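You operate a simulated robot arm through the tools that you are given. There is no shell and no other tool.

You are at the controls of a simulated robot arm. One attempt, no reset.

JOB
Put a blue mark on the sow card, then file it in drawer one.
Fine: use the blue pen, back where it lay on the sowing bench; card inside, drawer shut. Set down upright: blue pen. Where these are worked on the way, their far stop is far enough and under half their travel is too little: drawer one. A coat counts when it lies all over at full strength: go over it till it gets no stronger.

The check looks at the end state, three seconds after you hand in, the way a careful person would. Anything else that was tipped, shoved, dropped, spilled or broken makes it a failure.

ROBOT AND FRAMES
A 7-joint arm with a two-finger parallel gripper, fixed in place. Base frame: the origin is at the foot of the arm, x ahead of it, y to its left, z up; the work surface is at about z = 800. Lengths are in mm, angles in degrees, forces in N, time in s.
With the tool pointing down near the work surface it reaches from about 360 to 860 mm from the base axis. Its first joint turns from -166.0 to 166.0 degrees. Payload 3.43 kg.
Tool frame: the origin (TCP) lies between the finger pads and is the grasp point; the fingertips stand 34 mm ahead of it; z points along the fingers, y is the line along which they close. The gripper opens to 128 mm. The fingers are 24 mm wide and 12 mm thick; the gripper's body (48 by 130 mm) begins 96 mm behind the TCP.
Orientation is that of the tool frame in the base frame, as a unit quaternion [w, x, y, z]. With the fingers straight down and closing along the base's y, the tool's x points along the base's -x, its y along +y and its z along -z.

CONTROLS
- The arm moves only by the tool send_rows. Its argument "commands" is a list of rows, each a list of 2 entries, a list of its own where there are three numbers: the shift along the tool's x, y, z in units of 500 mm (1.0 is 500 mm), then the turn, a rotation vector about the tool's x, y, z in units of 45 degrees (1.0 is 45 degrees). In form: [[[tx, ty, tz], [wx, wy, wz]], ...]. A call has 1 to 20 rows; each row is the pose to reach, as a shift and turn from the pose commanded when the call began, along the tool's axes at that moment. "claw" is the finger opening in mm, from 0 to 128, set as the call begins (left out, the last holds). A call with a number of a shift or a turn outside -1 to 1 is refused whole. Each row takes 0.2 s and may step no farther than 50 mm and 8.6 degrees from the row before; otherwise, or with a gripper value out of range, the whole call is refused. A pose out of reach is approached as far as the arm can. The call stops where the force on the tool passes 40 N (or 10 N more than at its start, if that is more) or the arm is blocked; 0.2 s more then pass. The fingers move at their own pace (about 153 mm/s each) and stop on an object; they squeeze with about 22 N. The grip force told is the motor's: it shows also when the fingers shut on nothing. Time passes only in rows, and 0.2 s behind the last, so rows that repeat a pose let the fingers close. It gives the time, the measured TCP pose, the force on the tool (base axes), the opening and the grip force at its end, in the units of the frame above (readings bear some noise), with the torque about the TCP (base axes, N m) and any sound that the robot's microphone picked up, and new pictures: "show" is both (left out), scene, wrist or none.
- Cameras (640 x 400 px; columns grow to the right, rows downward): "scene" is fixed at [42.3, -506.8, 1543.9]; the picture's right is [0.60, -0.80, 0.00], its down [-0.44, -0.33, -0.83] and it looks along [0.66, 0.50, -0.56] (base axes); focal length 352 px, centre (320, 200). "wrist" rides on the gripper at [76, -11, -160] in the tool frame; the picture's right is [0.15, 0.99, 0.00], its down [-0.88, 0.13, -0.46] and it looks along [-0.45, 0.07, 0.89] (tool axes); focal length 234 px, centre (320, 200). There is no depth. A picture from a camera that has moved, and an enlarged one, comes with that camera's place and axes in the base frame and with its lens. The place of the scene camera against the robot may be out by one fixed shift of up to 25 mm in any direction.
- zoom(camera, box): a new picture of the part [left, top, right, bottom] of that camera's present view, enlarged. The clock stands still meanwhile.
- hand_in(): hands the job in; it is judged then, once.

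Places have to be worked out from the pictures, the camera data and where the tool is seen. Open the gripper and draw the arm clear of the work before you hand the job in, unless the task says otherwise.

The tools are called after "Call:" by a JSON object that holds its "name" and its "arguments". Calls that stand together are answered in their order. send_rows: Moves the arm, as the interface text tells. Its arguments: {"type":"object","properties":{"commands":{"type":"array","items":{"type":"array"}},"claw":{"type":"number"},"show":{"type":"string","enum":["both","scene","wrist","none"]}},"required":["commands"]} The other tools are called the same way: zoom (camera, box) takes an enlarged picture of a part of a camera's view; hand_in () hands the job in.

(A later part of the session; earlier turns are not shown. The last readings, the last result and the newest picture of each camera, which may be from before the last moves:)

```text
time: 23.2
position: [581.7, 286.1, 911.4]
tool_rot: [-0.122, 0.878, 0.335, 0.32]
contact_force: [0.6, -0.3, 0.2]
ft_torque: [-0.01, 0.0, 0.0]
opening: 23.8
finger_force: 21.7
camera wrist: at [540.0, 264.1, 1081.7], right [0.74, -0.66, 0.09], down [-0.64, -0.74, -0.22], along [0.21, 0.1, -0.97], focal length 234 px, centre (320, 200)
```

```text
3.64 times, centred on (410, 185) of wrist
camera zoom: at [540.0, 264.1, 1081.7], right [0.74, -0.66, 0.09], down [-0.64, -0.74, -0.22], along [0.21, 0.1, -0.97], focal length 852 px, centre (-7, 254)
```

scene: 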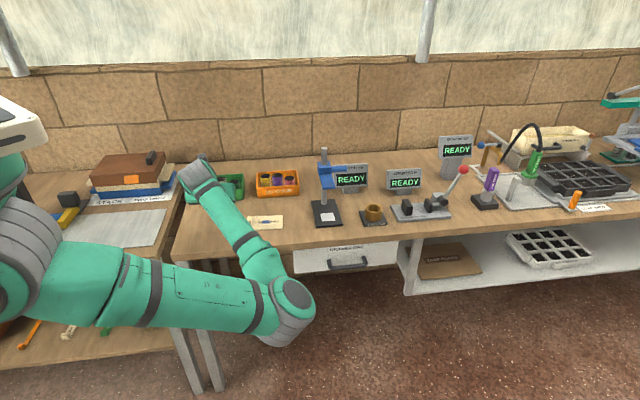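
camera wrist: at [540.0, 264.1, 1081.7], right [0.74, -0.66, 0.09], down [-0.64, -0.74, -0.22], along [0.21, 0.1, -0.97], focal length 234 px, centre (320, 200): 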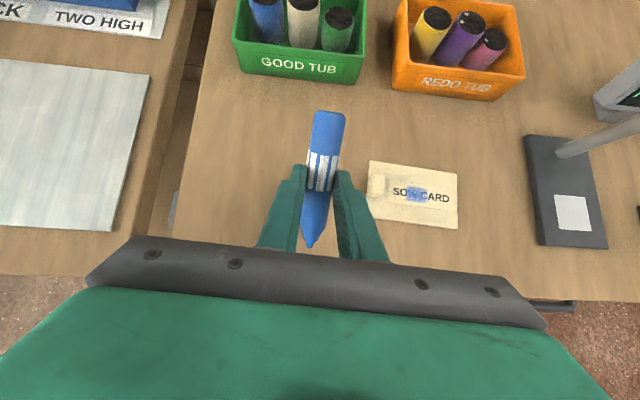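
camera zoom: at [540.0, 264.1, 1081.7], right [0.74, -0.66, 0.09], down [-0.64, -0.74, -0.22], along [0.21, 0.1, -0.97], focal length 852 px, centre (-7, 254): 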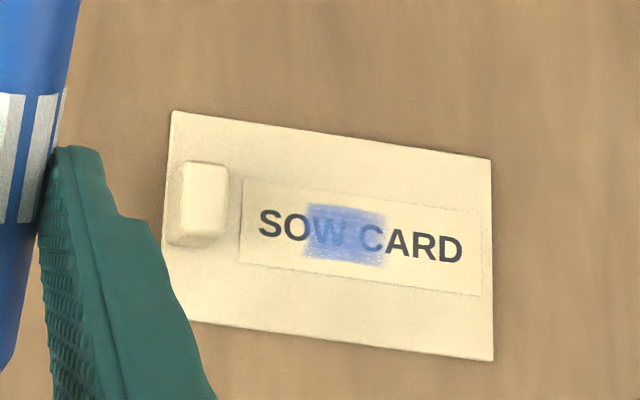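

The patch is about 30 × 22 mm and still translucent, since the letters show through it. I'll go back and make longer strokes over the same line to see whether the patch grows or only gets stronger.

Call:
{"name": "send_rows", "arguments": {"commands": [[[0.045, 0.05, 0.038], [0, 0, 0]], [[0.09, 0.11, 0.076], [0, 0, 0]], [[0.1226, 0.17, 0.1028], [0, 0, 0]], [[0.1226, 0.22, 0.1028], [0, 0, 0]], [[0.0969, 0.22, 0.1334], [0, 0, 0]], [[0.0763, 0.22, 0.158], [0, 0, 0]], [[0.0712, 0.22, 0.1641], [0, 0, 0]], [[0.0712, 0.24, 0.1641], [0, 0, 0]], [[0.0712, 0.26, 0.1641], [0, 0, 0]], [[0.0712, 0.28, 0.1641], [0, 0, 0]], [[0.0712, 0.3, 0.1641], [0, 0, 0]], [[0.0712, 0.28, 0.1641], [0, 0, 0]], [[0.0712, 0.26, 0.1641], [0, 0, 0]], [[0.0712, 0.24, 0.1641], [0, 0, 0]], [[0.0712, 0.22, 0.1641], [0, 0, 0]], [[0.0712, 0.24, 0.1641], [0, 0, 0]], [[0.0712, 0.26, 0.1641], [0, 0, 0]], [[0.0712, 0.28, 0.1641], [0, 0, 0]], [[0.0712, 0.3, 0.1641], [0, 0, 0]], [[0.0712, 0.3, 0.1641], [0, 0, 0]]], "show": "both"}}

Call:
{"name": "zoom", "arguments": {"camera": "scene", "box": [235, 190, 295, 235]}}

Call:
{"name": "zoom", "arguments": {"camera": "wrist", "box": [220, 180, 400, 270]}}

```text
time: 27.4
position: [742.5, 227.3, 870.6]
tool_rot: [-0.122, 0.878, 0.334, 0.32]
contact_force: [-0.2, -0.3, 0.4]
ft_torque: [-0.04, 0.05, 0.02]
opening: 24.0
finger_force: 22.1
camera wrist: at [700.6, 205.0, 1042.1], right [0.74, -0.66, 0.09], down [-0.64, -0.74, -0.22], along [0.21, 0.1, -0.97], focal length 234 px, centre (320, 200)
```

scene: 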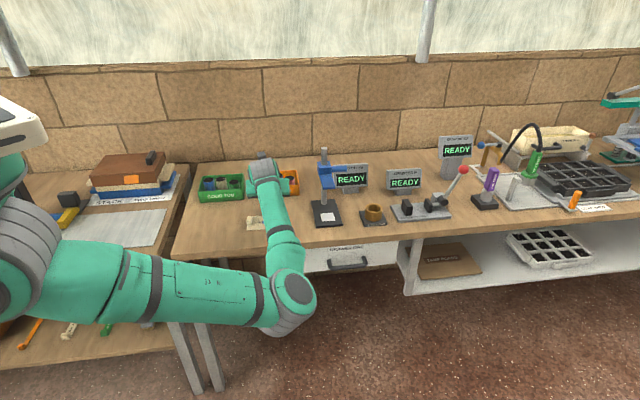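
wrist: 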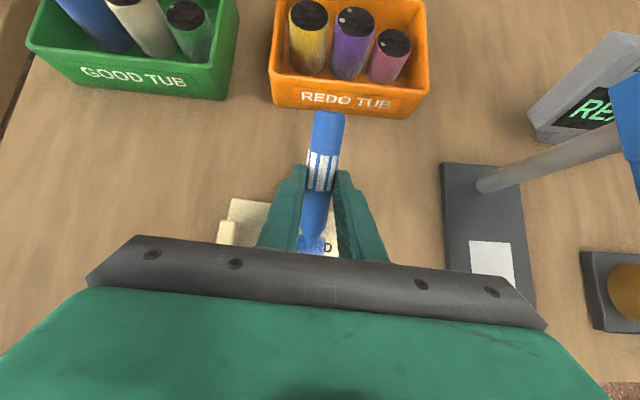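

```text
8.89 times, centred on (265, 212) of scene
camera zoom: at [42.3, -506.8, 1543.9], right [0.6, -0.8, 0.0], down [-0.44, -0.33, -0.83], along [0.66, 0.5, -0.56], focal length 3131 px, centre (809, 89)
```

zoom: 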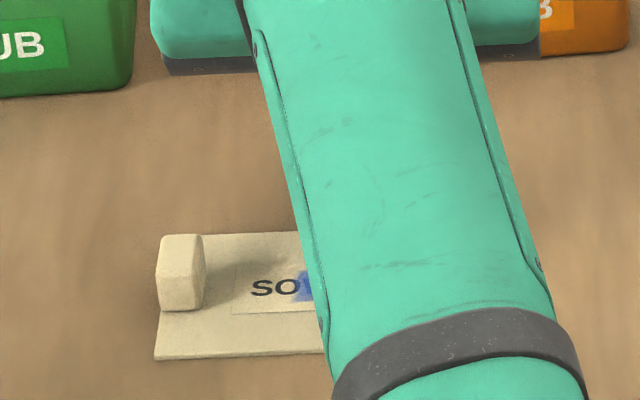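

```text
3.56 times, centred on (310, 225) of wrist
camera zoom: at [700.6, 205.0, 1042.1], right [0.74, -0.66, 0.09], down [-0.64, -0.74, -0.22], along [0.21, 0.1, -0.97], focal length 833 px, centre (356, 111)
```

zoom: 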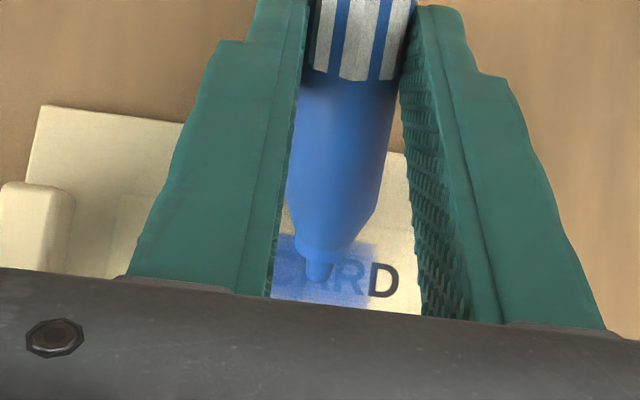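

The blue grew to the right as well, so the pen paints wherever it goes, over a wider band than the tip. I'll back off to the viewing pose again to judge the coverage and strength.

Call:
{"name": "send_rows", "arguments": {"commands": [[[0.0257, 0, -0.0306], [0, 0, 0]], [[0.0514, -0.04, -0.0613], [0, 0, 0]], [[0.01, -0.11, -0.0957], [0, 0, 0]], [[-0.03, -0.18, -0.129], [0, 0, 0]], [[-0.0712, -0.25, -0.1641], [0, 0, 0]], [[-0.0712, -0.3, -0.1641], [0, 0, 0]], [[-0.0712, -0.3, -0.1641], [0, 0, 0]]], "show": "none"}}

Call:
{"name": "zoom", "arguments": {"camera": "wrist", "box": [330, 130, 490, 240]}}

Call:
{"name": "zoom", "arguments": {"camera": "scene", "box": [240, 205, 290, 236]}}

```text
time: 29.0
position: [583.2, 286.3, 911.3]
tool_rot: [-0.123, 0.878, 0.334, 0.32]
contact_force: [-0.8, 0.6, 0.2]
ft_torque: [0.01, 0.06, -0.01]
opening: 24.1
finger_force: 21.7
```

```text
3.64 times, centred on (410, 185) of wrist
camera zoom: at [542.0, 264.4, 1082.9], right [0.74, -0.66, 0.09], down [-0.64, -0.74, -0.22], along [0.21, 0.1, -0.97], focal length 852 px, centre (-7, 254)
```

zoom: 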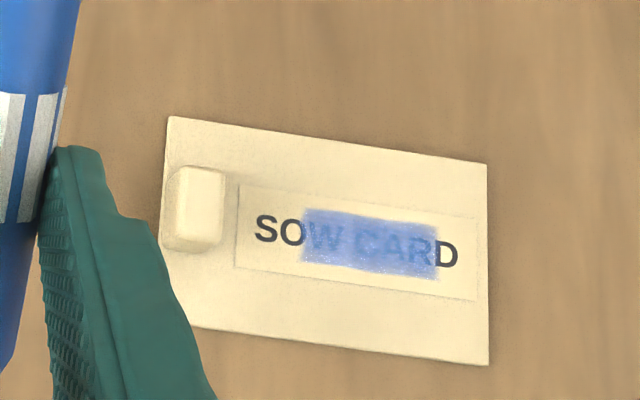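

```text
12.80 times, centred on (265, 220) of scene
camera zoom: at [42.3, -506.8, 1543.9], right [0.6, -0.8, 0.0], down [-0.44, -0.33, -0.83], along [0.66, 0.5, -0.56], focal length 4508 px, centre (1024, -62)
```

zoom: 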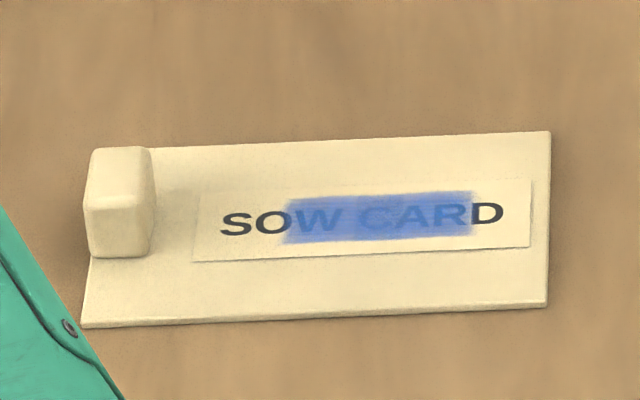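

The coat now spans about 50 × 22 mm and is still translucent. I'll run a line 20 mm farther out across the card's full length, to learn the brush width in that direction.

Call:
{"name": "send_rows", "arguments": {"commands": [[[0.05, 0.05, 0.043], [0, 0, 0]], [[0.1, 0.1, 0.086], [0, 0, 0]], [[0.1526, 0.158, 0.1293], [0, 0, 0]], [[0.1269, 0.158, 0.16], [0, 0, 0]], [[0.1063, 0.158, 0.1845], [0, 0, 0]], [[0.1012, 0.158, 0.1906], [0, 0, 0]], [[0.1012, 0.181, 0.1906], [0, 0, 0]], [[0.1012, 0.204, 0.1906], [0, 0, 0]], [[0.1012, 0.227, 0.1906], [0, 0, 0]], [[0.1012, 0.25, 0.1906], [0, 0, 0]], [[0.1012, 0.273, 0.1906], [0, 0, 0]], [[0.1012, 0.296, 0.1906], [0, 0, 0]], [[0.1012, 0.319, 0.1906], [0, 0, 0]], [[0.1012, 0.342, 0.1906], [0, 0, 0]], [[0.1012, 0.319, 0.1906], [0, 0, 0]], [[0.1012, 0.296, 0.1906], [0, 0, 0]], [[0.1012, 0.273, 0.1906], [0, 0, 0]], [[0.1012, 0.25, 0.1906], [0, 0, 0]], [[0.1012, 0.227, 0.1906], [0, 0, 0]], [[0.1012, 0.204, 0.1906], [0, 0, 0]]], "show": "both"}}

Call:
{"name": "zoom", "arguments": {"camera": "scene", "box": [235, 190, 295, 235]}}

Call:
{"name": "zoom", "arguments": {"camera": "wrist", "box": [220, 180, 400, 270]}}

```text
time: 33.2
position: [725.2, 277.0, 870.5]
tool_rot: [-0.121, 0.879, 0.334, 0.319]
contact_force: [0.0, 0.2, 3.6]
ft_torque: [-0.13, 0.08, 0.05]
opening: 23.8
finger_force: 22.2
camera wrist: at [683.8, 255.3, 1041.7], right [0.74, -0.66, 0.09], down [-0.64, -0.74, -0.22], along [0.21, 0.1, -0.97], focal length 234 px, centre (320, 200)
```

scene: 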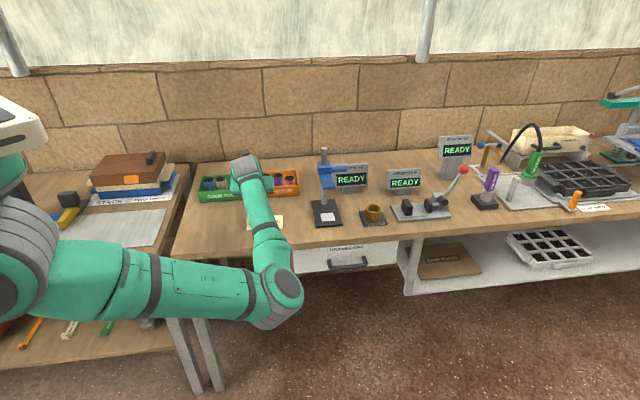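
wrist: 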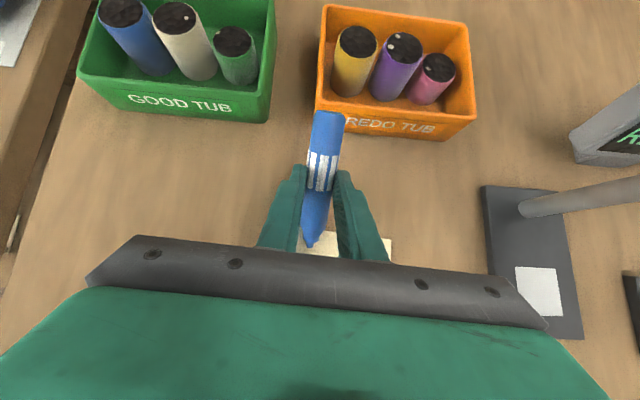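

```text
8.89 times, centred on (265, 212) of scene
camera zoom: at [42.3, -506.8, 1543.9], right [0.6, -0.8, 0.0], down [-0.44, -0.33, -0.83], along [0.66, 0.5, -0.56], focal length 3131 px, centre (809, 89)
```

zoom: 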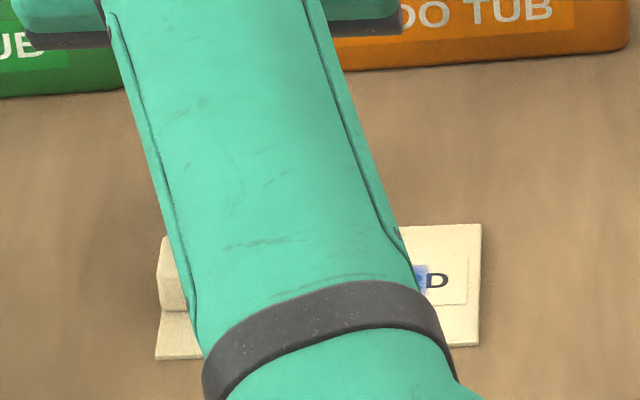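

```text
3.56 times, centred on (310, 225) of wrist
camera zoom: at [683.8, 255.3, 1041.7], right [0.74, -0.66, 0.09], down [-0.64, -0.74, -0.22], along [0.21, 0.1, -0.97], focal length 833 px, centre (356, 111)
```

zoom: 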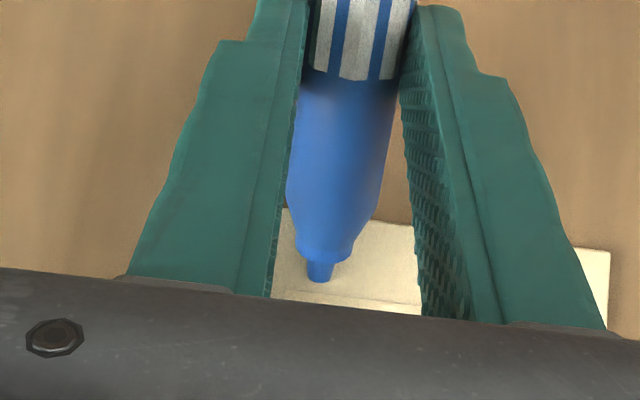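

There was firm contact on that line but no blue, so only a strip in the middle of the card takes the coat. I'll return to that strip and stroke its full length, well clear of the tab, in several passes.

Call:
{"name": "send_rows", "arguments": {"commands": [[[0.0064, 0, -0.0077], [0, 0, 0]], [[-0.0242, -0.018, -0.0334], [0, 0, 0]], [[-0.0306, -0.018, -0.0257], [0, 0, 0]], [[-0.0306, 0.002, -0.0257], [0, 0, 0]], [[-0.0306, 0.022, -0.0257], [0, 0, 0]], [[-0.0306, 0.042, -0.0257], [0, 0, 0]], [[-0.0306, 0.062, -0.0257], [0, 0, 0]], [[-0.0306, 0.082, -0.0257], [0, 0, 0]], [[-0.0306, 0.102, -0.0257], [0, 0, 0]], [[-0.0306, 0.122, -0.0257], [0, 0, 0]], [[-0.0306, 0.142, -0.0257], [0, 0, 0]], [[-0.0306, 0.122, -0.0257], [0, 0, 0]], [[-0.0306, 0.102, -0.0257], [0, 0, 0]], [[-0.0306, 0.082, -0.0257], [0, 0, 0]], [[-0.0306, 0.062, -0.0257], [0, 0, 0]], [[-0.0306, 0.042, -0.0257], [0, 0, 0]], [[-0.0306, 0.022, -0.0257], [0, 0, 0]], [[-0.0306, 0.002, -0.0257], [0, 0, 0]], [[-0.0306, -0.018, -0.0257], [0, 0, 0]], [[-0.0306, -0.018, -0.0257], [0, 0, 0]]], "show": "both"}}

Call:
{"name": "zoom", "arguments": {"camera": "scene", "box": [235, 190, 295, 235]}}

Call:
{"name": "zoom", "arguments": {"camera": "wrist", "box": [220, 180, 400, 270]}}

```text
time: 37.4
position: [702.7, 269.8, 869.5]
tool_rot: [-0.122, 0.878, 0.335, 0.32]
contact_force: [1.0, -1.1, 8.2]
ft_torque: [-0.25, 0.14, 0.06]
opening: 23.9
finger_force: 22.0
camera wrist: at [662.7, 248.0, 1040.9], right [0.74, -0.66, 0.09], down [-0.64, -0.74, -0.22], along [0.21, 0.1, -0.97], focal length 234 px, centre (320, 200)
```

scene: 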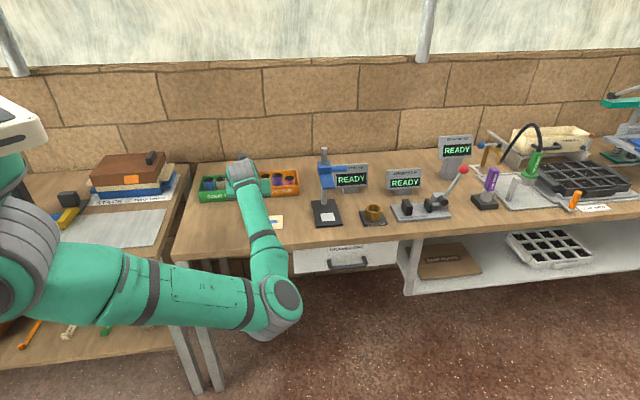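
wrist: 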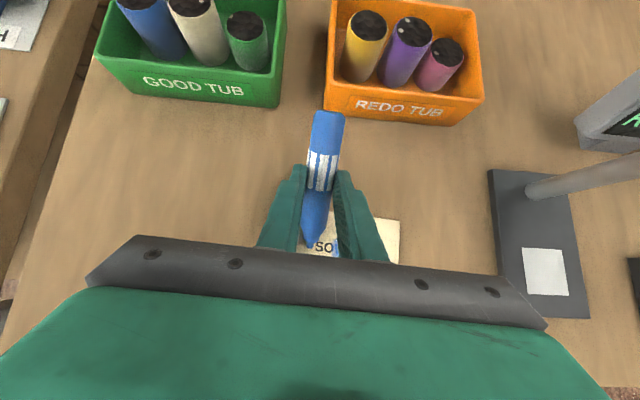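

```text
8.89 times, centred on (265, 212) of scene
camera zoom: at [42.3, -506.8, 1543.9], right [0.6, -0.8, 0.0], down [-0.44, -0.33, -0.83], along [0.66, 0.5, -0.56], focal length 3131 px, centre (809, 89)
```

zoom: 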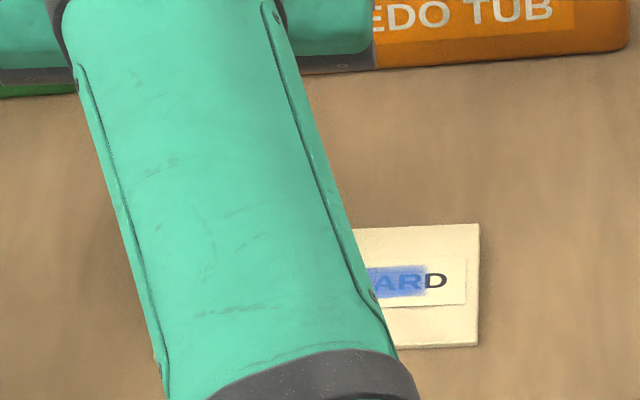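

```text
3.56 times, centred on (310, 225) of wrist
camera zoom: at [662.7, 248.0, 1040.9], right [0.74, -0.66, 0.09], down [-0.64, -0.74, -0.22], along [0.21, 0.1, -0.97], focal length 833 px, centre (356, 111)
```

zoom: 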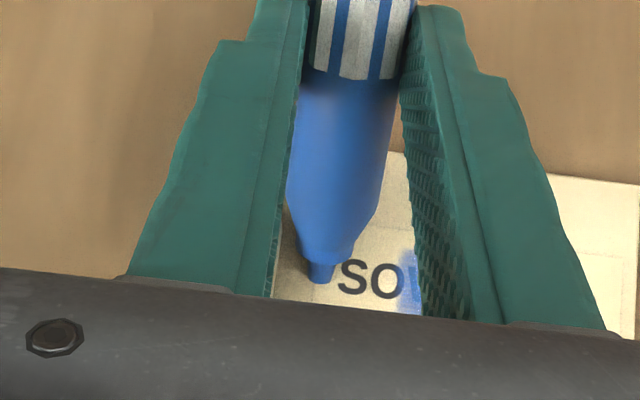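

The left and right edges didn't move ("SO" and "D" stay clean), so the mark zone is a fixed strip of about 50 × 22 mm. I'll raster three lines inside that strip to build up the coat.

Call:
{"name": "send_rows", "arguments": {"commands": [[[0, 0.034, 0], [0, 0, 0]], [[0, 0.059, 0], [0, 0, 0]], [[0, 0.084, 0], [0, 0, 0]], [[0, 0.109, 0], [0, 0, 0]], [[0, 0.134, 0], [0, 0, 0]], [[0.0092, 0.134, 0.0077], [0, 0, 0]], [[0.0092, 0.109, 0.0077], [0, 0, 0]], [[0.0092, 0.084, 0.0077], [0, 0, 0]], [[0.0092, 0.059, 0.0077], [0, 0, 0]], [[0.0092, 0.034, 0.0077], [0, 0, 0]], [[-0.0092, 0.034, -0.0077], [0, 0, 0]], [[-0.0092, 0.059, -0.0077], [0, 0, 0]], [[-0.0092, 0.084, -0.0077], [0, 0, 0]], [[-0.0092, 0.109, -0.0077], [0, 0, 0]], [[-0.0092, 0.134, -0.0077], [0, 0, 0]], [[0, 0.134, 0], [0, 0, 0]], [[0, 0.109, 0], [0, 0, 0]], [[0, 0.084, 0], [0, 0, 0]], [[0, 0.059, 0], [0, 0, 0]], [[0, 0.034, 0], [0, 0, 0]]], "show": "none"}}

Call:
{"name": "zoom", "arguments": {"camera": "scene", "box": [235, 190, 295, 235]}}

Call:
{"name": "zoom", "arguments": {"camera": "wrist", "box": [220, 180, 400, 270]}}

```text
time: 41.6
position: [715.9, 256.6, 870.1]
tool_rot: [-0.122, 0.878, 0.334, 0.319]
contact_force: [0.2, 1.0, 0.6]
ft_torque: [-0.02, 0.03, 0.0]
opening: 23.9
finger_force: 22.0
```

```text
8.89 times, centred on (265, 212) of scene
camera zoom: at [42.3, -506.8, 1543.9], right [0.6, -0.8, 0.0], down [-0.44, -0.33, -0.83], along [0.66, 0.5, -0.56], focal length 3131 px, centre (809, 89)
```

zoom: 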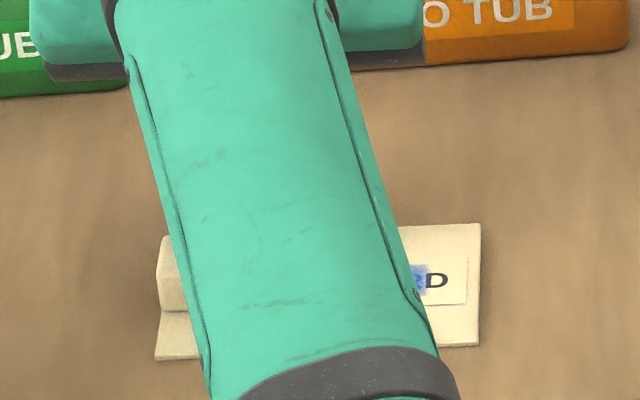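

```text
3.56 times, centred on (310, 225) of wrist
camera zoom: at [674.3, 235.2, 1041.8], right [0.74, -0.66, 0.09], down [-0.64, -0.74, -0.22], along [0.21, 0.1, -0.97], focal length 833 px, centre (356, 111)
```

zoom: 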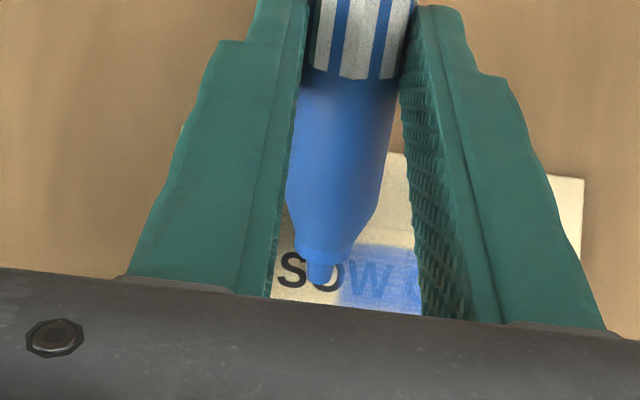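

The contact force has fallen to about 0.6 N, so the pen has probably given a little in the grip. I'll step back to the viewing pose to judge the coat.

Call:
{"name": "send_rows", "arguments": {"commands": [[[0.0257, 0, -0.0306], [0, 0, 0]], [[0.0514, -0.03, -0.0613], [0, 0, 0]], [[0.01, -0.09, -0.0957], [0, 0, 0]], [[-0.03, -0.15, -0.129], [0, 0, 0]], [[-0.0712, -0.22, -0.1641], [0, 0, 0]], [[-0.0712, -0.22, -0.1641], [0, 0, 0]]], "show": "none"}}

Call:
{"name": "zoom", "arguments": {"camera": "wrist", "box": [330, 130, 490, 240]}}

Call:
{"name": "zoom", "arguments": {"camera": "scene", "box": [240, 205, 290, 236]}}

Call:
{"name": "zoom", "arguments": {"camera": "wrist", "box": [230, 100, 410, 270]}}

```text
time: 43.0
position: [581.9, 285.5, 909.7]
tool_rot: [-0.122, 0.878, 0.335, 0.319]
contact_force: [-0.2, 0.0, -1.2]
ft_torque: [0.01, 0.02, -0.02]
opening: 23.8
finger_force: 21.8
```

```text
3.64 times, centred on (410, 185) of wrist
camera zoom: at [541.0, 264.2, 1081.5], right [0.74, -0.66, 0.09], down [-0.64, -0.74, -0.22], along [0.21, 0.1, -0.97], focal length 852 px, centre (-7, 254)
```

zoom: 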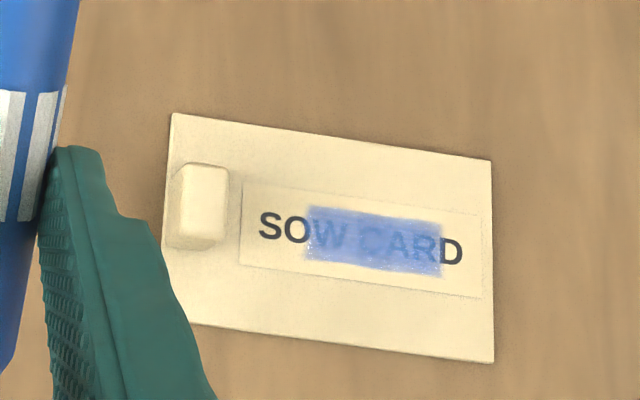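

```text
12.80 times, centred on (265, 220) of scene
camera zoom: at [42.3, -506.8, 1543.9], right [0.6, -0.8, 0.0], down [-0.44, -0.33, -0.83], along [0.66, 0.5, -0.56], focal length 4508 px, centre (1024, -62)
```

zoom: 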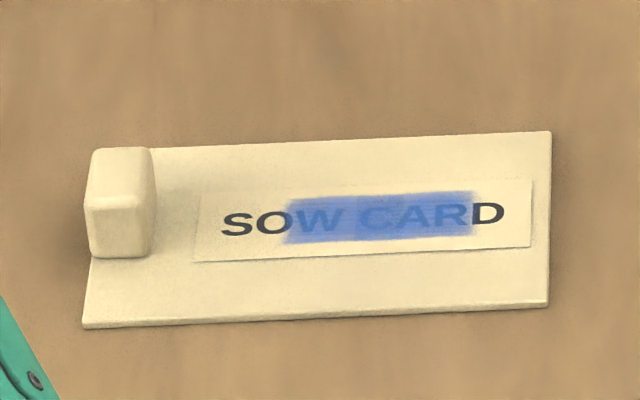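

```text
2.35 times, centred on (320, 185) of wrist
camera zoom: at [541.0, 264.2, 1081.5], right [0.74, -0.66, 0.09], down [-0.64, -0.74, -0.22], along [0.21, 0.1, -0.97], focal length 551 px, centre (320, 235)
```

zoom: 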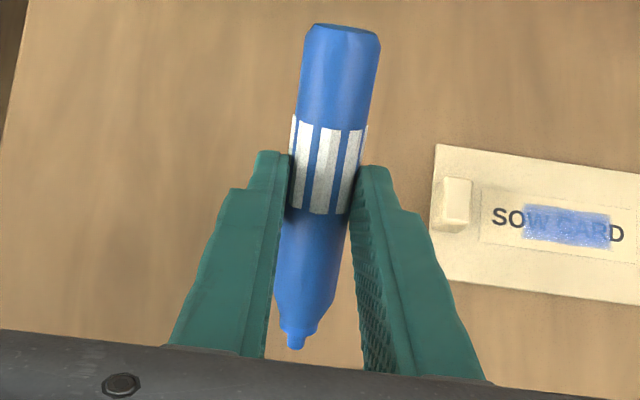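

The patch looks much the same as before. I'll zoom right in to judge how even it is.

Call:
{"name": "zoom", "arguments": {"camera": "scene", "box": [258, 216, 282, 228]}}

Call:
{"name": "zoom", "arguments": {"camera": "wrist", "box": [398, 180, 458, 215]}}

```text
16.00 times, centred on (270, 222) of scene
camera zoom: at [42.3, -506.8, 1543.9], right [0.6, -0.8, 0.0], down [-0.44, -0.33, -0.83], along [0.66, 0.5, -0.56], focal length 5636 px, centre (1120, -152)
```

zoom: 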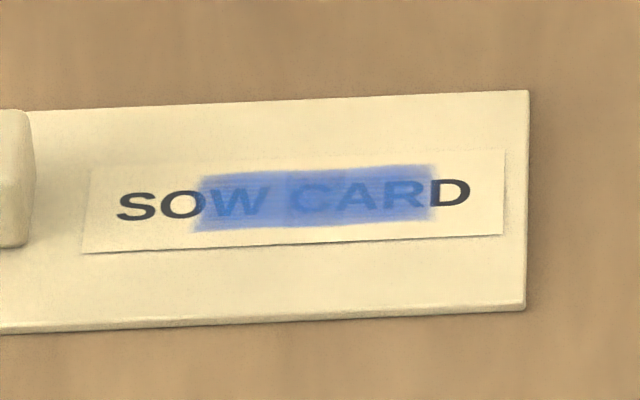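

```text
10.67 times, centred on (428, 198) of wrist
camera zoom: at [541.0, 264.2, 1081.5], right [0.74, -0.66, 0.09], down [-0.64, -0.74, -0.22], along [0.21, 0.1, -0.97], focal length 2498 px, centre (-832, 227)
```

zoom: 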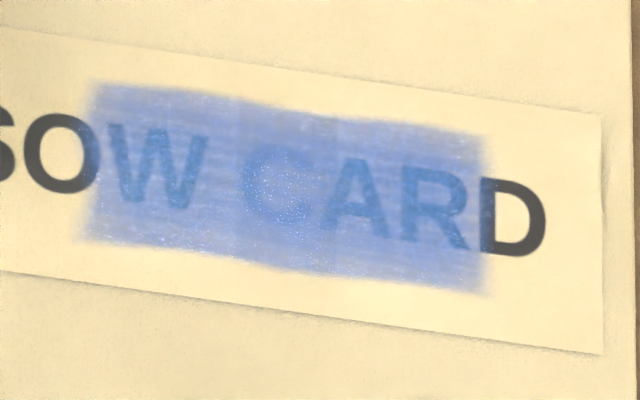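

The patch seems to have an overlap band in the middle, with the two ends a little lighter. I'll go over it again with firmer contact and compare the colour afterwards.

Call:
{"name": "send_rows", "arguments": {"commands": [[[0.045, 0.05, 0.038], [0, 0, 0]], [[0.09, 0.11, 0.076], [0, 0, 0]], [[0.1226, 0.17, 0.1028], [0, 0, 0]], [[0.1226, 0.22, 0.1028], [0, 0, 0]], [[0.0969, 0.22, 0.1334], [0, 0, 0]], [[0.0763, 0.22, 0.158], [0, 0, 0]], [[0.0703, 0.22, 0.1652], [0, 0, 0]], [[0.0703, 0.245, 0.1652], [0, 0, 0]], [[0.0703, 0.27, 0.1652], [0, 0, 0]], [[0.0703, 0.295, 0.1652], [0, 0, 0]], [[0.0703, 0.32, 0.1652], [0, 0, 0]], [[0.0703, 0.295, 0.1652], [0, 0, 0]], [[0.0703, 0.27, 0.1652], [0, 0, 0]], [[0.0703, 0.245, 0.1652], [0, 0, 0]], [[0.0703, 0.22, 0.1652], [0, 0, 0]], [[0.0703, 0.245, 0.1652], [0, 0, 0]], [[0.0703, 0.27, 0.1652], [0, 0, 0]], [[0.0703, 0.295, 0.1652], [0, 0, 0]], [[0.0703, 0.32, 0.1652], [0, 0, 0]], [[0.0703, 0.32, 0.1652], [0, 0, 0]]], "show": "none"}}

Call:
{"name": "zoom", "arguments": {"camera": "wrist", "box": [220, 180, 400, 270]}}

```text
time: 47.2
position: [747.8, 219.8, 869.4]
tool_rot: [-0.122, 0.878, 0.334, 0.32]
contact_force: [-1.0, -0.2, 1.6]
ft_torque: [-0.08, 0.07, -0.01]
opening: 23.9
finger_force: 22.2
```

```text
3.56 times, centred on (310, 225) of wrist
camera zoom: at [707.6, 197.2, 1040.8], right [0.74, -0.66, 0.09], down [-0.64, -0.74, -0.22], along [0.21, 0.1, -0.97], focal length 833 px, centre (356, 111)
```

zoom: 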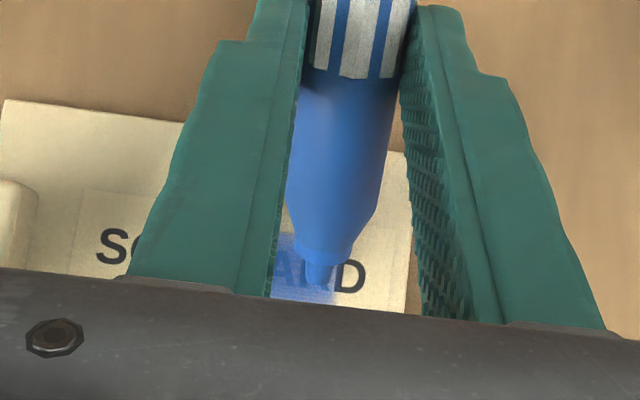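

Contact is steady at about 1.6 N. I'll do another three-line raster a touch deeper and then retreat to the viewing pose to compare.

Call:
{"name": "send_rows", "arguments": {"commands": [[[0.0087, 0, 0.0083], [0, 0, 0]], [[0.0087, -0.025, 0.0083], [0, 0, 0]], [[0.0087, -0.05, 0.0083], [0, 0, 0]], [[0.0087, -0.075, 0.0083], [0, 0, 0]], [[0.0087, -0.1, 0.0083], [0, 0, 0]], [[-0.0097, -0.1, -0.0071], [0, 0, 0]], [[-0.0097, -0.075, -0.0071], [0, 0, 0]], [[-0.0097, -0.05, -0.0071], [0, 0, 0]], [[-0.0097, -0.025, -0.0071], [0, 0, 0]], [[-0.0097, 0, -0.0071], [0, 0, 0]], [[-0.0005, 0, 0.0006], [0, 0, 0]], [[-0.0005, -0.025, 0.0006], [0, 0, 0]], [[-0.0005, -0.05, 0.0006], [0, 0, 0]], [[-0.0005, -0.075, 0.0006], [0, 0, 0]], [[-0.0005, -0.1, 0.0006], [0, 0, 0]], [[0.0252, -0.1, -0.03], [0, 0, 0]], [[0.0509, -0.13, -0.0607], [0, 0, 0]], [[0.0095, -0.19, -0.0951], [0, 0, 0]], [[-0.0305, -0.25, -0.1284], [0, 0, 0]], [[-0.0717, -0.32, -0.1635], [0, 0, 0]]], "show": "none"}}

Call:
{"name": "zoom", "arguments": {"camera": "scene", "box": [258, 216, 282, 228]}}

Call:
{"name": "zoom", "arguments": {"camera": "wrist", "box": [398, 180, 458, 215]}}

Call:
{"name": "zoom", "arguments": {"camera": "scene", "box": [240, 205, 290, 236]}}

```text
time: 51.4
position: [581.6, 285.3, 909.6]
tool_rot: [-0.121, 0.878, 0.334, 0.319]
contact_force: [1.0, 0.1, 0.4]
ft_torque: [0.0, 0.0, 0.0]
opening: 24.0
finger_force: 21.6
```

```text
16.00 times, centred on (270, 222) of scene
camera zoom: at [42.3, -506.8, 1543.9], right [0.6, -0.8, 0.0], down [-0.44, -0.33, -0.83], along [0.66, 0.5, -0.56], focal length 5636 px, centre (1120, -152)
```

zoom: 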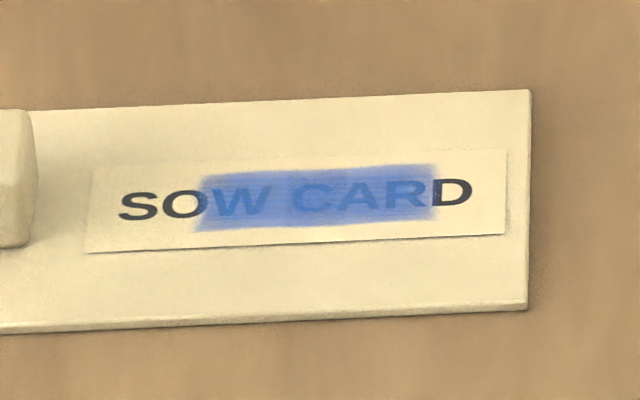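

```text
10.67 times, centred on (428, 198) of wrist
camera zoom: at [540.5, 264.3, 1081.3], right [0.74, -0.66, 0.09], down [-0.64, -0.74, -0.22], along [0.21, 0.1, -0.97], focal length 2498 px, centre (-832, 227)
```

zoom: 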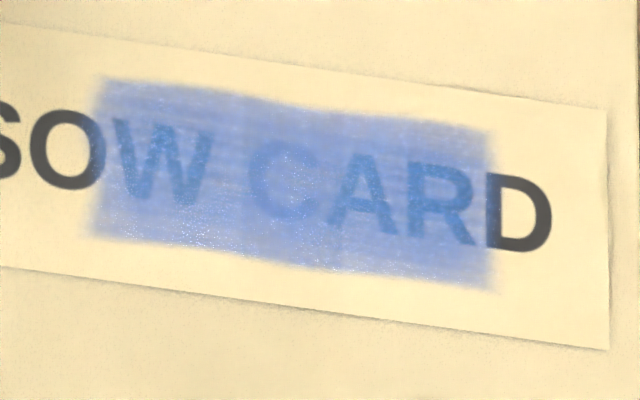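

```text
12.80 times, centred on (265, 220) of scene
camera zoom: at [42.3, -506.8, 1543.9], right [0.6, -0.8, 0.0], down [-0.44, -0.33, -0.83], along [0.66, 0.5, -0.56], focal length 4508 px, centre (1024, -62)
```

zoom: 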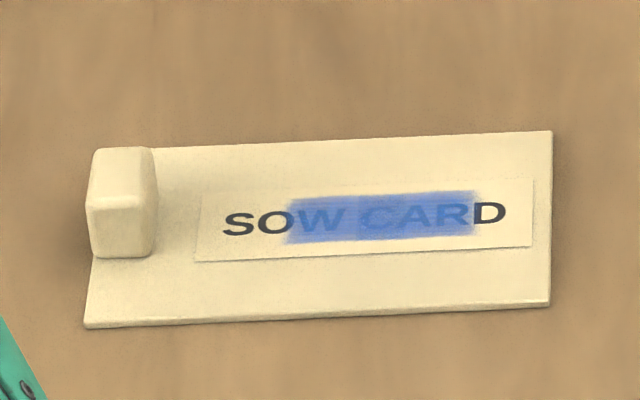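

The colour no longer changes in the strip, so it looks saturated. To be sure no other part of the card takes ink, I'll also try one line along the inner (front) side and then look again.

Call:
{"name": "send_rows", "arguments": {"commands": [[[0.03, 0.06, 0.026], [0, 0, 0]], [[0.06, 0.12, 0.052], [0, 0, 0]], [[0.092, 0.18, 0.0771], [0, 0, 0]], [[0.092, 0.22, 0.0771], [0, 0, 0]], [[0.0663, 0.22, 0.1077], [0, 0, 0]], [[0.0457, 0.22, 0.1323], [0, 0, 0]], [[0.0406, 0.22, 0.1384], [0, 0, 0]], [[0.0406, 0.245, 0.1384], [0, 0, 0]], [[0.0406, 0.27, 0.1384], [0, 0, 0]], [[0.0406, 0.295, 0.1384], [0, 0, 0]], [[0.0406, 0.32, 0.1384], [0, 0, 0]], [[0.0406, 0.345, 0.1384], [0, 0, 0]], [[0.0406, 0.32, 0.1384], [0, 0, 0]], [[0.0406, 0.295, 0.1384], [0, 0, 0]], [[0.0406, 0.27, 0.1384], [0, 0, 0]], [[0.0406, 0.245, 0.1384], [0, 0, 0]], [[0.0406, 0.22, 0.1384], [0, 0, 0]], [[0.0406, 0.2, 0.1384], [0, 0, 0]], [[0.0406, 0.19, 0.1384], [0, 0, 0]]], "show": "none"}}

Call:
{"name": "zoom", "arguments": {"camera": "wrist", "box": [220, 180, 400, 270]}}

Call:
{"name": "zoom", "arguments": {"camera": "scene", "box": [235, 190, 295, 235]}}

```text
time: 55.4
position: [690.7, 253.6, 868.1]
tool_rot: [-0.122, 0.878, 0.334, 0.32]
contact_force: [1.0, -0.4, 5.5]
ft_torque: [-0.2, 0.09, 0.05]
opening: 23.8
finger_force: 22.0
```

```text
3.56 times, centred on (310, 225) of wrist
camera zoom: at [649.1, 232.9, 1040.1], right [0.74, -0.66, 0.09], down [-0.64, -0.74, -0.22], along [0.21, 0.1, -0.97], focal length 833 px, centre (356, 111)
```

zoom: 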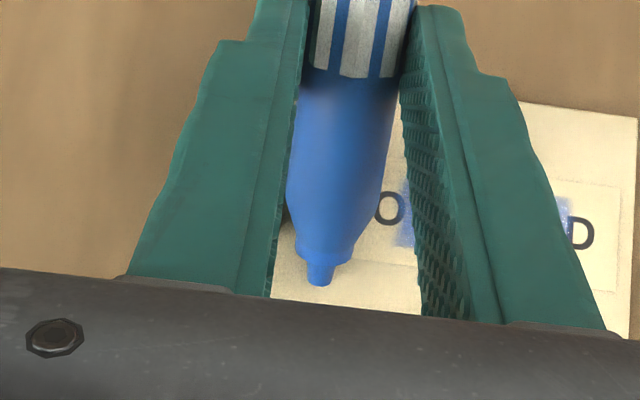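

```text
8.89 times, centred on (265, 212) of scene
camera zoom: at [42.3, -506.8, 1543.9], right [0.6, -0.8, 0.0], down [-0.44, -0.33, -0.83], along [0.66, 0.5, -0.56], focal length 3131 px, centre (809, 89)
```

zoom: 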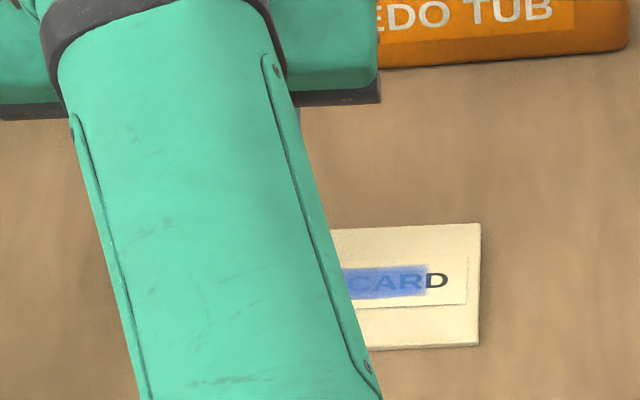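

The inner side takes no ink either, so only the strip counts. I'll run one last set of passes over it with good contact, then do a final comparison.

Call:
{"name": "send_rows", "arguments": {"commands": [[[0.0039, 0, -0.0046], [0, 0, 0]], [[0.0345, 0.03, 0.0211], [0, 0, 0]], [[0.0306, 0.03, 0.0257], [0, 0, 0]], [[0.0306, 0.055, 0.0257], [0, 0, 0]], [[0.0306, 0.08, 0.0257], [0, 0, 0]], [[0.0306, 0.105, 0.0257], [0, 0, 0]], [[0.0306, 0.13, 0.0257], [0, 0, 0]], [[0.0383, 0.13, 0.0321], [0, 0, 0]], [[0.0383, 0.105, 0.0321], [0, 0, 0]], [[0.0383, 0.08, 0.0321], [0, 0, 0]], [[0.0383, 0.055, 0.0321], [0, 0, 0]], [[0.0383, 0.03, 0.0321], [0, 0, 0]], [[0.0229, 0.03, 0.0193], [0, 0, 0]], [[0.0229, 0.055, 0.0193], [0, 0, 0]], [[0.0229, 0.08, 0.0193], [0, 0, 0]], [[0.0229, 0.105, 0.0193], [0, 0, 0]], [[0.0229, 0.13, 0.0193], [0, 0, 0]], [[0.0306, 0.13, 0.0257], [0, 0, 0]], [[0.0306, 0.105, 0.0257], [0, 0, 0]], [[0.0306, 0.08, 0.0257], [0, 0, 0]]], "show": "none"}}

Call:
{"name": "send_rows", "arguments": {"commands": [[[0, -0.025, 0], [0, 0, 0]], [[0, -0.05, 0], [0, 0, 0]], [[0, -0.025, 0], [0, 0, 0]], [[0, 0, 0], [0, 0, 0]], [[0, 0.025, 0], [0, 0, 0]], [[0, 0.05, 0], [0, 0, 0]], [[0, 0.025, 0], [0, 0, 0]], [[0, 0, 0], [0, 0, 0]], [[0, -0.025, 0], [0, 0, 0]], [[0, -0.05, 0], [0, 0, 0]], [[0.0257, -0.05, -0.0306], [0, 0, 0]], [[0.0514, -0.08, -0.0613], [0, 0, 0]], [[0.01, -0.14, -0.0957], [0, 0, 0]], [[-0.03, -0.2, -0.129], [0, 0, 0]], [[-0.0712, -0.27, -0.1641], [0, 0, 0]], [[-0.0712, -0.27, -0.1641], [0, 0, 0]]], "show": "both"}}

Call:
{"name": "zoom", "arguments": {"camera": "wrist", "box": [398, 180, 458, 215]}}

Call:
{"name": "zoom", "arguments": {"camera": "scene", "box": [240, 205, 290, 236]}}

```text
time: 59.6
position: [732.6, 239.0, 868.4]
tool_rot: [-0.122, 0.878, 0.334, 0.319]
contact_force: [-0.2, -0.4, 1.3]
ft_torque: [-0.07, 0.0, -0.01]
opening: 23.8
finger_force: 21.9
```

```text
time: 63.0
position: [583.7, 286.7, 909.6]
tool_rot: [-0.122, 0.878, 0.335, 0.32]
contact_force: [-0.1, -1.2, -0.6]
ft_torque: [-0.02, 0.01, -0.01]
opening: 23.7
finger_force: 21.8
camera wrist: at [541.8, 264.4, 1081.1], right [0.74, -0.66, 0.09], down [-0.64, -0.74, -0.22], along [0.21, 0.1, -0.97], focal length 234 px, centre (320, 200)
```

scene: 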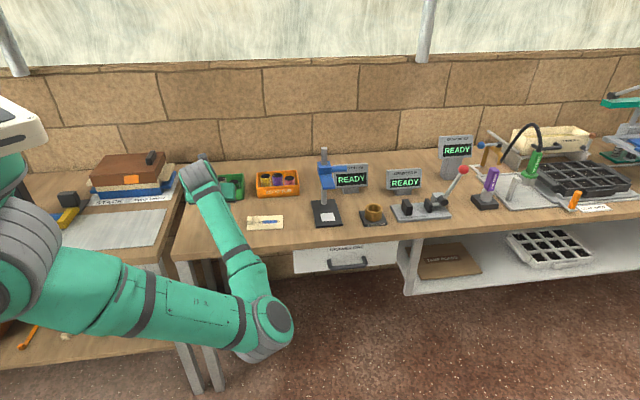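
wrist: 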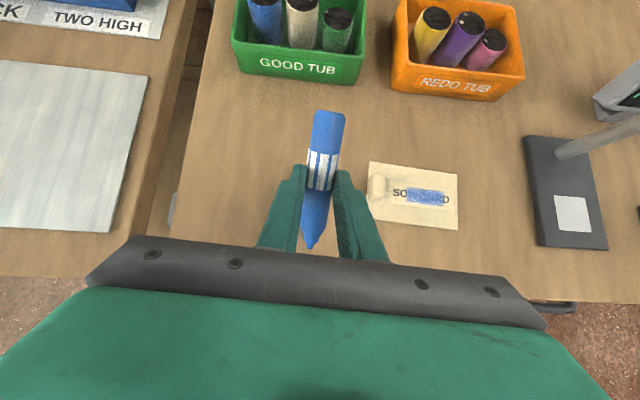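

```text
10.67 times, centred on (428, 198) of wrist
camera zoom: at [541.8, 264.4, 1081.1], right [0.74, -0.66, 0.09], down [-0.64, -0.74, -0.22], along [0.21, 0.1, -0.97], focal length 2498 px, centre (-832, 227)
```

zoom: 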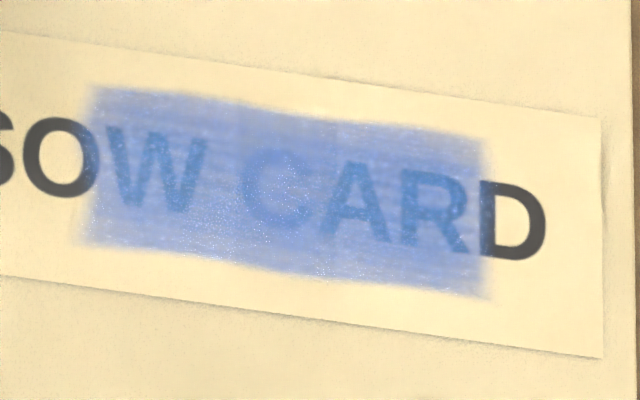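

```text
12.80 times, centred on (265, 220) of scene
camera zoom: at [42.3, -506.8, 1543.9], right [0.6, -0.8, 0.0], down [-0.44, -0.33, -0.83], along [0.66, 0.5, -0.56], focal length 4508 px, centre (1024, -62)
```

zoom: 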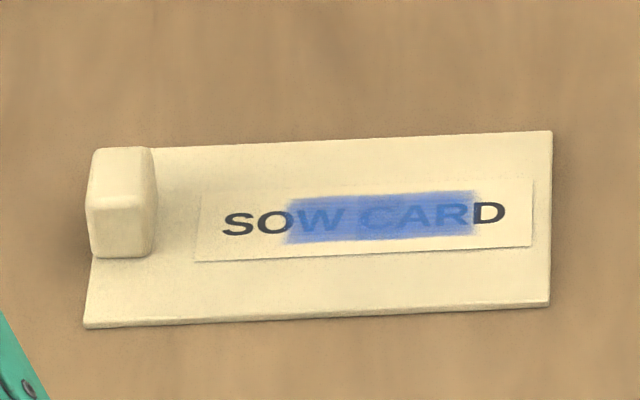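

The coat is unchanged after more passes, so it is at full strength. Now the pen goes back: I'll rise over its old spot while taking out the tilt.

Call:
{"name": "send_rows", "arguments": {"commands": [[[0.0268, -0.0204, -0.0079], [0, -0.148, 0]], [[0.0537, -0.0407, -0.0159], [0, -0.296, 0]], [[0.0805, -0.0611, -0.0238], [0, -0.4445, 0]], [[0.1073, -0.0815, -0.0317], [0, -0.593, 0]], [[0.1342, -0.1018, -0.0397], [0, -0.741, 0]], [[0.161, -0.1222, -0.0476], [0, -0.889, 0]], [[0.161, -0.1222, -0.0476], [0, -0.889, 0]]], "show": "none"}}

Call:
{"name": "send_rows", "arguments": {"commands": [[[0, 0, 0], [0, 0, -0.16]], [[0, 0, 0], [0, 0, -0.33]], [[0, 0, 0], [0, 0, -0.5]], [[0, 0, 0], [0, 0, -0.67]], [[0, 0, 0], [0, 0, -0.84]], [[0, 0, 0], [0, 0, -1.0]]], "show": "none"}}

Call:
{"name": "send_rows", "arguments": {"commands": [[[0, 0, 0], [0, 0, -0.16]], [[0, 0, 0], [0, 0, -0.33]], [[0, 0, 0], [0, 0, -0.5]], [[0, 0, 0], [0, 0, -0.67]], [[0, 0, 0], [0, 0, -0.84]], [[0, 0, 0], [0, 0, -1.0]]], "show": "none"}}

Call:
{"name": "send_rows", "arguments": {"commands": [[[0, 0, 0], [0, 0, -0.16]], [[0, 0, 0], [0, 0, -0.33]], [[0, 0, 0], [0, 0, -0.5]], [[0, 0, 0], [0, 0, -0.67]], [[0, 0, 0], [0, 0, -0.84]], [[0, 0, 0], [0, 0, -1.0]]], "show": "both"}}

```text
time: 64.6
position: [576.0, 361.3, 978.4]
tool_rot: [0.0, 0.934, 0.356, -0.001]
contact_force: [-0.5, 0.4, 0.6]
ft_torque: [-0.02, 0.0, 0.02]
opening: 23.6
finger_force: 22.0
```

```text
time: 66.0
position: [575.8, 362.3, 978.2]
tool_rot: [0.0, 0.727, 0.687, 0.0]
contact_force: [-0.1, -0.2, -1.3]
ft_torque: [0.0, -0.03, 0.0]
opening: 23.7
finger_force: 22.4
```

```text
time: 67.4
position: [575.9, 363.0, 978.6]
tool_rot: [0.0, 0.408, 0.913, 0.0]
contact_force: [-0.6, -0.7, -0.7]
ft_torque: [-0.01, 0.02, 0.0]
opening: 23.8
finger_force: 22.3
```

```text
time: 68.8
position: [576.1, 362.6, 979.2]
tool_rot: [0.0, 0.027, 1.0, 0.001]
contact_force: [-0.5, 1.0, -0.3]
ft_torque: [0.0, 0.0, 0.02]
opening: 23.8
finger_force: 21.6
camera wrist: at [499.6, 355.3, 1139.0], right [-0.09, 1.0, 0.0], down [0.89, 0.08, 0.46], along [0.45, 0.04, -0.89], focal length 234 px, centre (320, 200)
```

scene: 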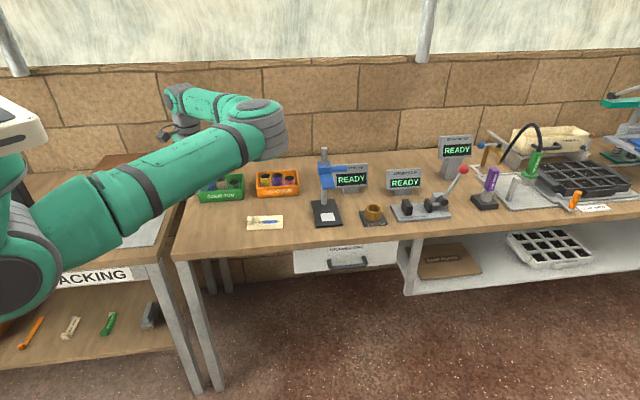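
wrist: 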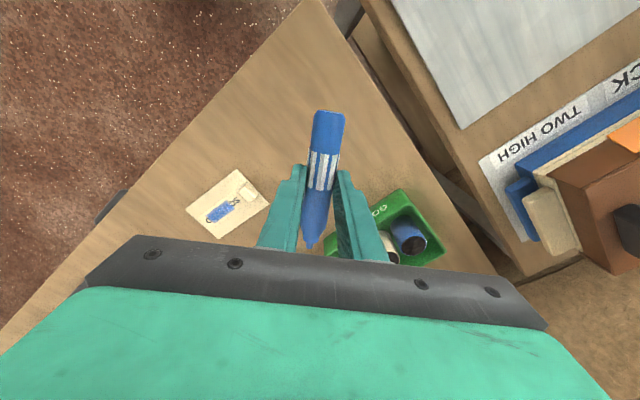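

The yaw is now 177°, with the pen still held the same way. I'll turn the remaining 53° back to the pick-up heading.

Call:
{"name": "send_rows", "arguments": {"commands": [[[0, 0, 0], [0, 0, -0.16]], [[0, 0, 0], [0, 0, -0.33]], [[0, 0, 0], [0, 0, -0.5]], [[0, 0, 0], [0, 0, -0.67]], [[0, 0, 0], [0, 0, -0.84]], [[0, 0, 0], [0, 0, -1.0]]], "show": "none"}}

Call:
{"name": "send_rows", "arguments": {"commands": [[[0, 0, 0.04], [0, 0, -0.1]], [[0, 0, 0.1], [0, 0, -0.187]], [[0, 0, 0.16], [0, 0, -0.187]], [[0, 0, 0.16], [0, 0, -0.187]]], "show": "both"}}

Call:
{"name": "zoom", "arguments": {"camera": "wrist", "box": [240, 80, 400, 260]}}

```text
time: 70.2
position: [576.5, 362.3, 979.4]
tool_rot: [0.0, -0.357, 0.934, 0.0]
contact_force: [0.0, 0.6, 0.0]
ft_torque: [0.01, 0.05, -0.02]
opening: 23.9
finger_force: 22.6
```

```text
time: 71.2
position: [577.3, 362.6, 898.3]
tool_rot: [0.0, -0.424, 0.906, 0.0]
contact_force: [0.8, -0.4, -0.9]
ft_torque: [0.01, 0.01, 0.0]
opening: 24.0
finger_force: 21.7
camera wrist: at [535.9, 296.5, 1059.1], right [-0.85, 0.52, 0.0], down [0.46, 0.76, 0.46], along [0.24, 0.39, -0.89], focal length 234 px, centre (320, 200)
```

scene: 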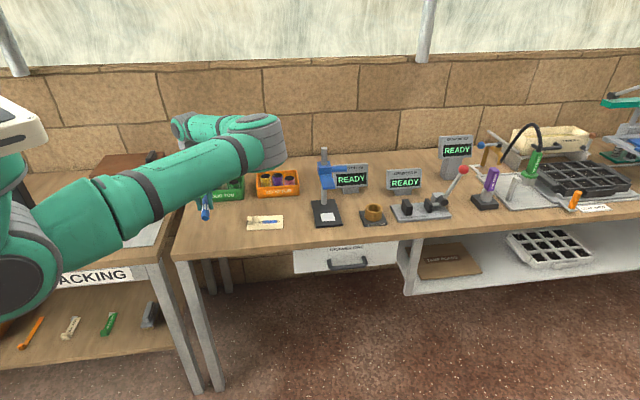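
wrist: 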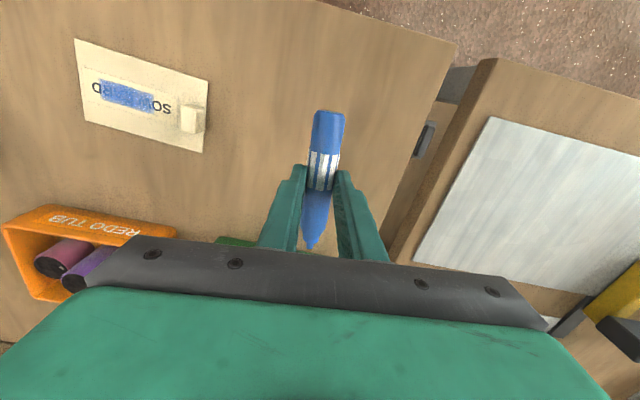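

```text
2.22 times, centred on (320, 170) of wrist
camera zoom: at [535.9, 296.5, 1059.1], right [-0.85, 0.52, 0.0], down [0.46, 0.76, 0.46], along [0.24, 0.39, -0.89], focal length 520 px, centre (320, 267)
```

zoom: 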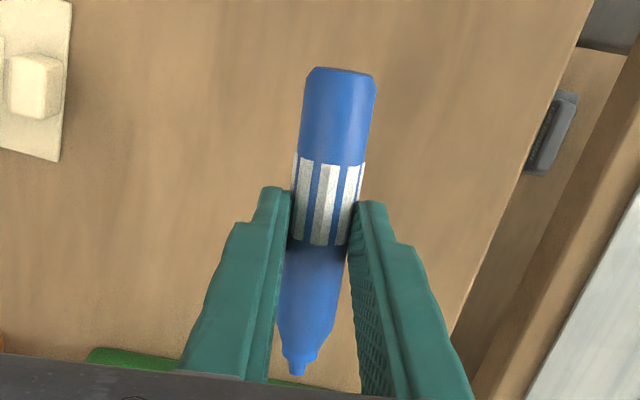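

The pen sits in the grip exactly as when I picked it up. I'll lower it to the pick-up height, ending in millimetre steps and watching the force.

Call:
{"name": "send_rows", "arguments": {"commands": [[[0.0014, 0.0017, 0.05], [0, 0, 0]], [[0.0014, 0.0017, 0.09], [0, 0, 0]], [[0.0014, 0.0017, 0.108], [0, 0, 0]], [[0.0014, 0.0017, 0.114], [0, 0, 0]], [[0.0014, 0.0017, 0.117], [0, 0, 0]], [[0.0014, 0.0017, 0.119], [0, 0, 0]], [[0.0014, 0.0017, 0.119], [0, 0, 0]]], "show": "wrist"}}

```text
time: 72.8
position: [575.3, 363.5, 839.4]
tool_rot: [0.001, -0.424, 0.906, 0.0]
contact_force: [0.2, 1.7, 10.2]
ft_torque: [-0.37, 0.36, -0.03]
opening: 23.8
finger_force: 21.5
camera wrist: at [534.7, 296.5, 999.6], right [-0.85, 0.52, 0.0], down [0.46, 0.76, 0.46], along [0.24, 0.39, -0.89], focal length 234 px, centre (320, 200)
```

wrist: 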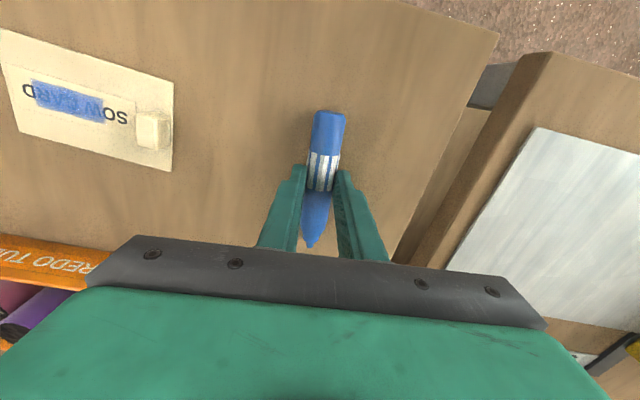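

Contact is 10 N, and the torque puts it under the butt end, so the pen is pitched slightly butt-low. I'll level it a degree and ease the pressure before releasing.

Call:
{"name": "send_rows", "arguments": {"commands": [[[0, 0, -0.001], [0, 0.015, 0]], [[0, 0, -0.001], [0, 0.03, 0]], [[0, 0, -0.001], [0, 0.03, 0]]], "show": "none"}}

```text
time: 73.6
position: [575.1, 362.6, 839.1]
tool_rot: [-0.011, -0.424, 0.906, -0.005]
contact_force: [-1.5, -0.3, 0.6]
ft_torque: [0.04, -0.01, 0.01]
opening: 23.9
finger_force: 21.8
```

The contact is nearly gone and the pen is about level. I'll lower it a hair to check for even contact.

Call:
{"name": "send_rows", "arguments": {"commands": [[[0, 0, 0.0006], [0, 0, 0]], [[0, 0, 0.0006], [0, 0, 0]]], "show": "none"}}

```text
time: 74.2
position: [576.2, 362.3, 839.7]
tool_rot: [-0.01, -0.424, 0.906, -0.005]
contact_force: [-0.6, -1.0, 1.8]
ft_torque: [0.07, -0.07, -0.03]
opening: 23.9
finger_force: 21.9
```

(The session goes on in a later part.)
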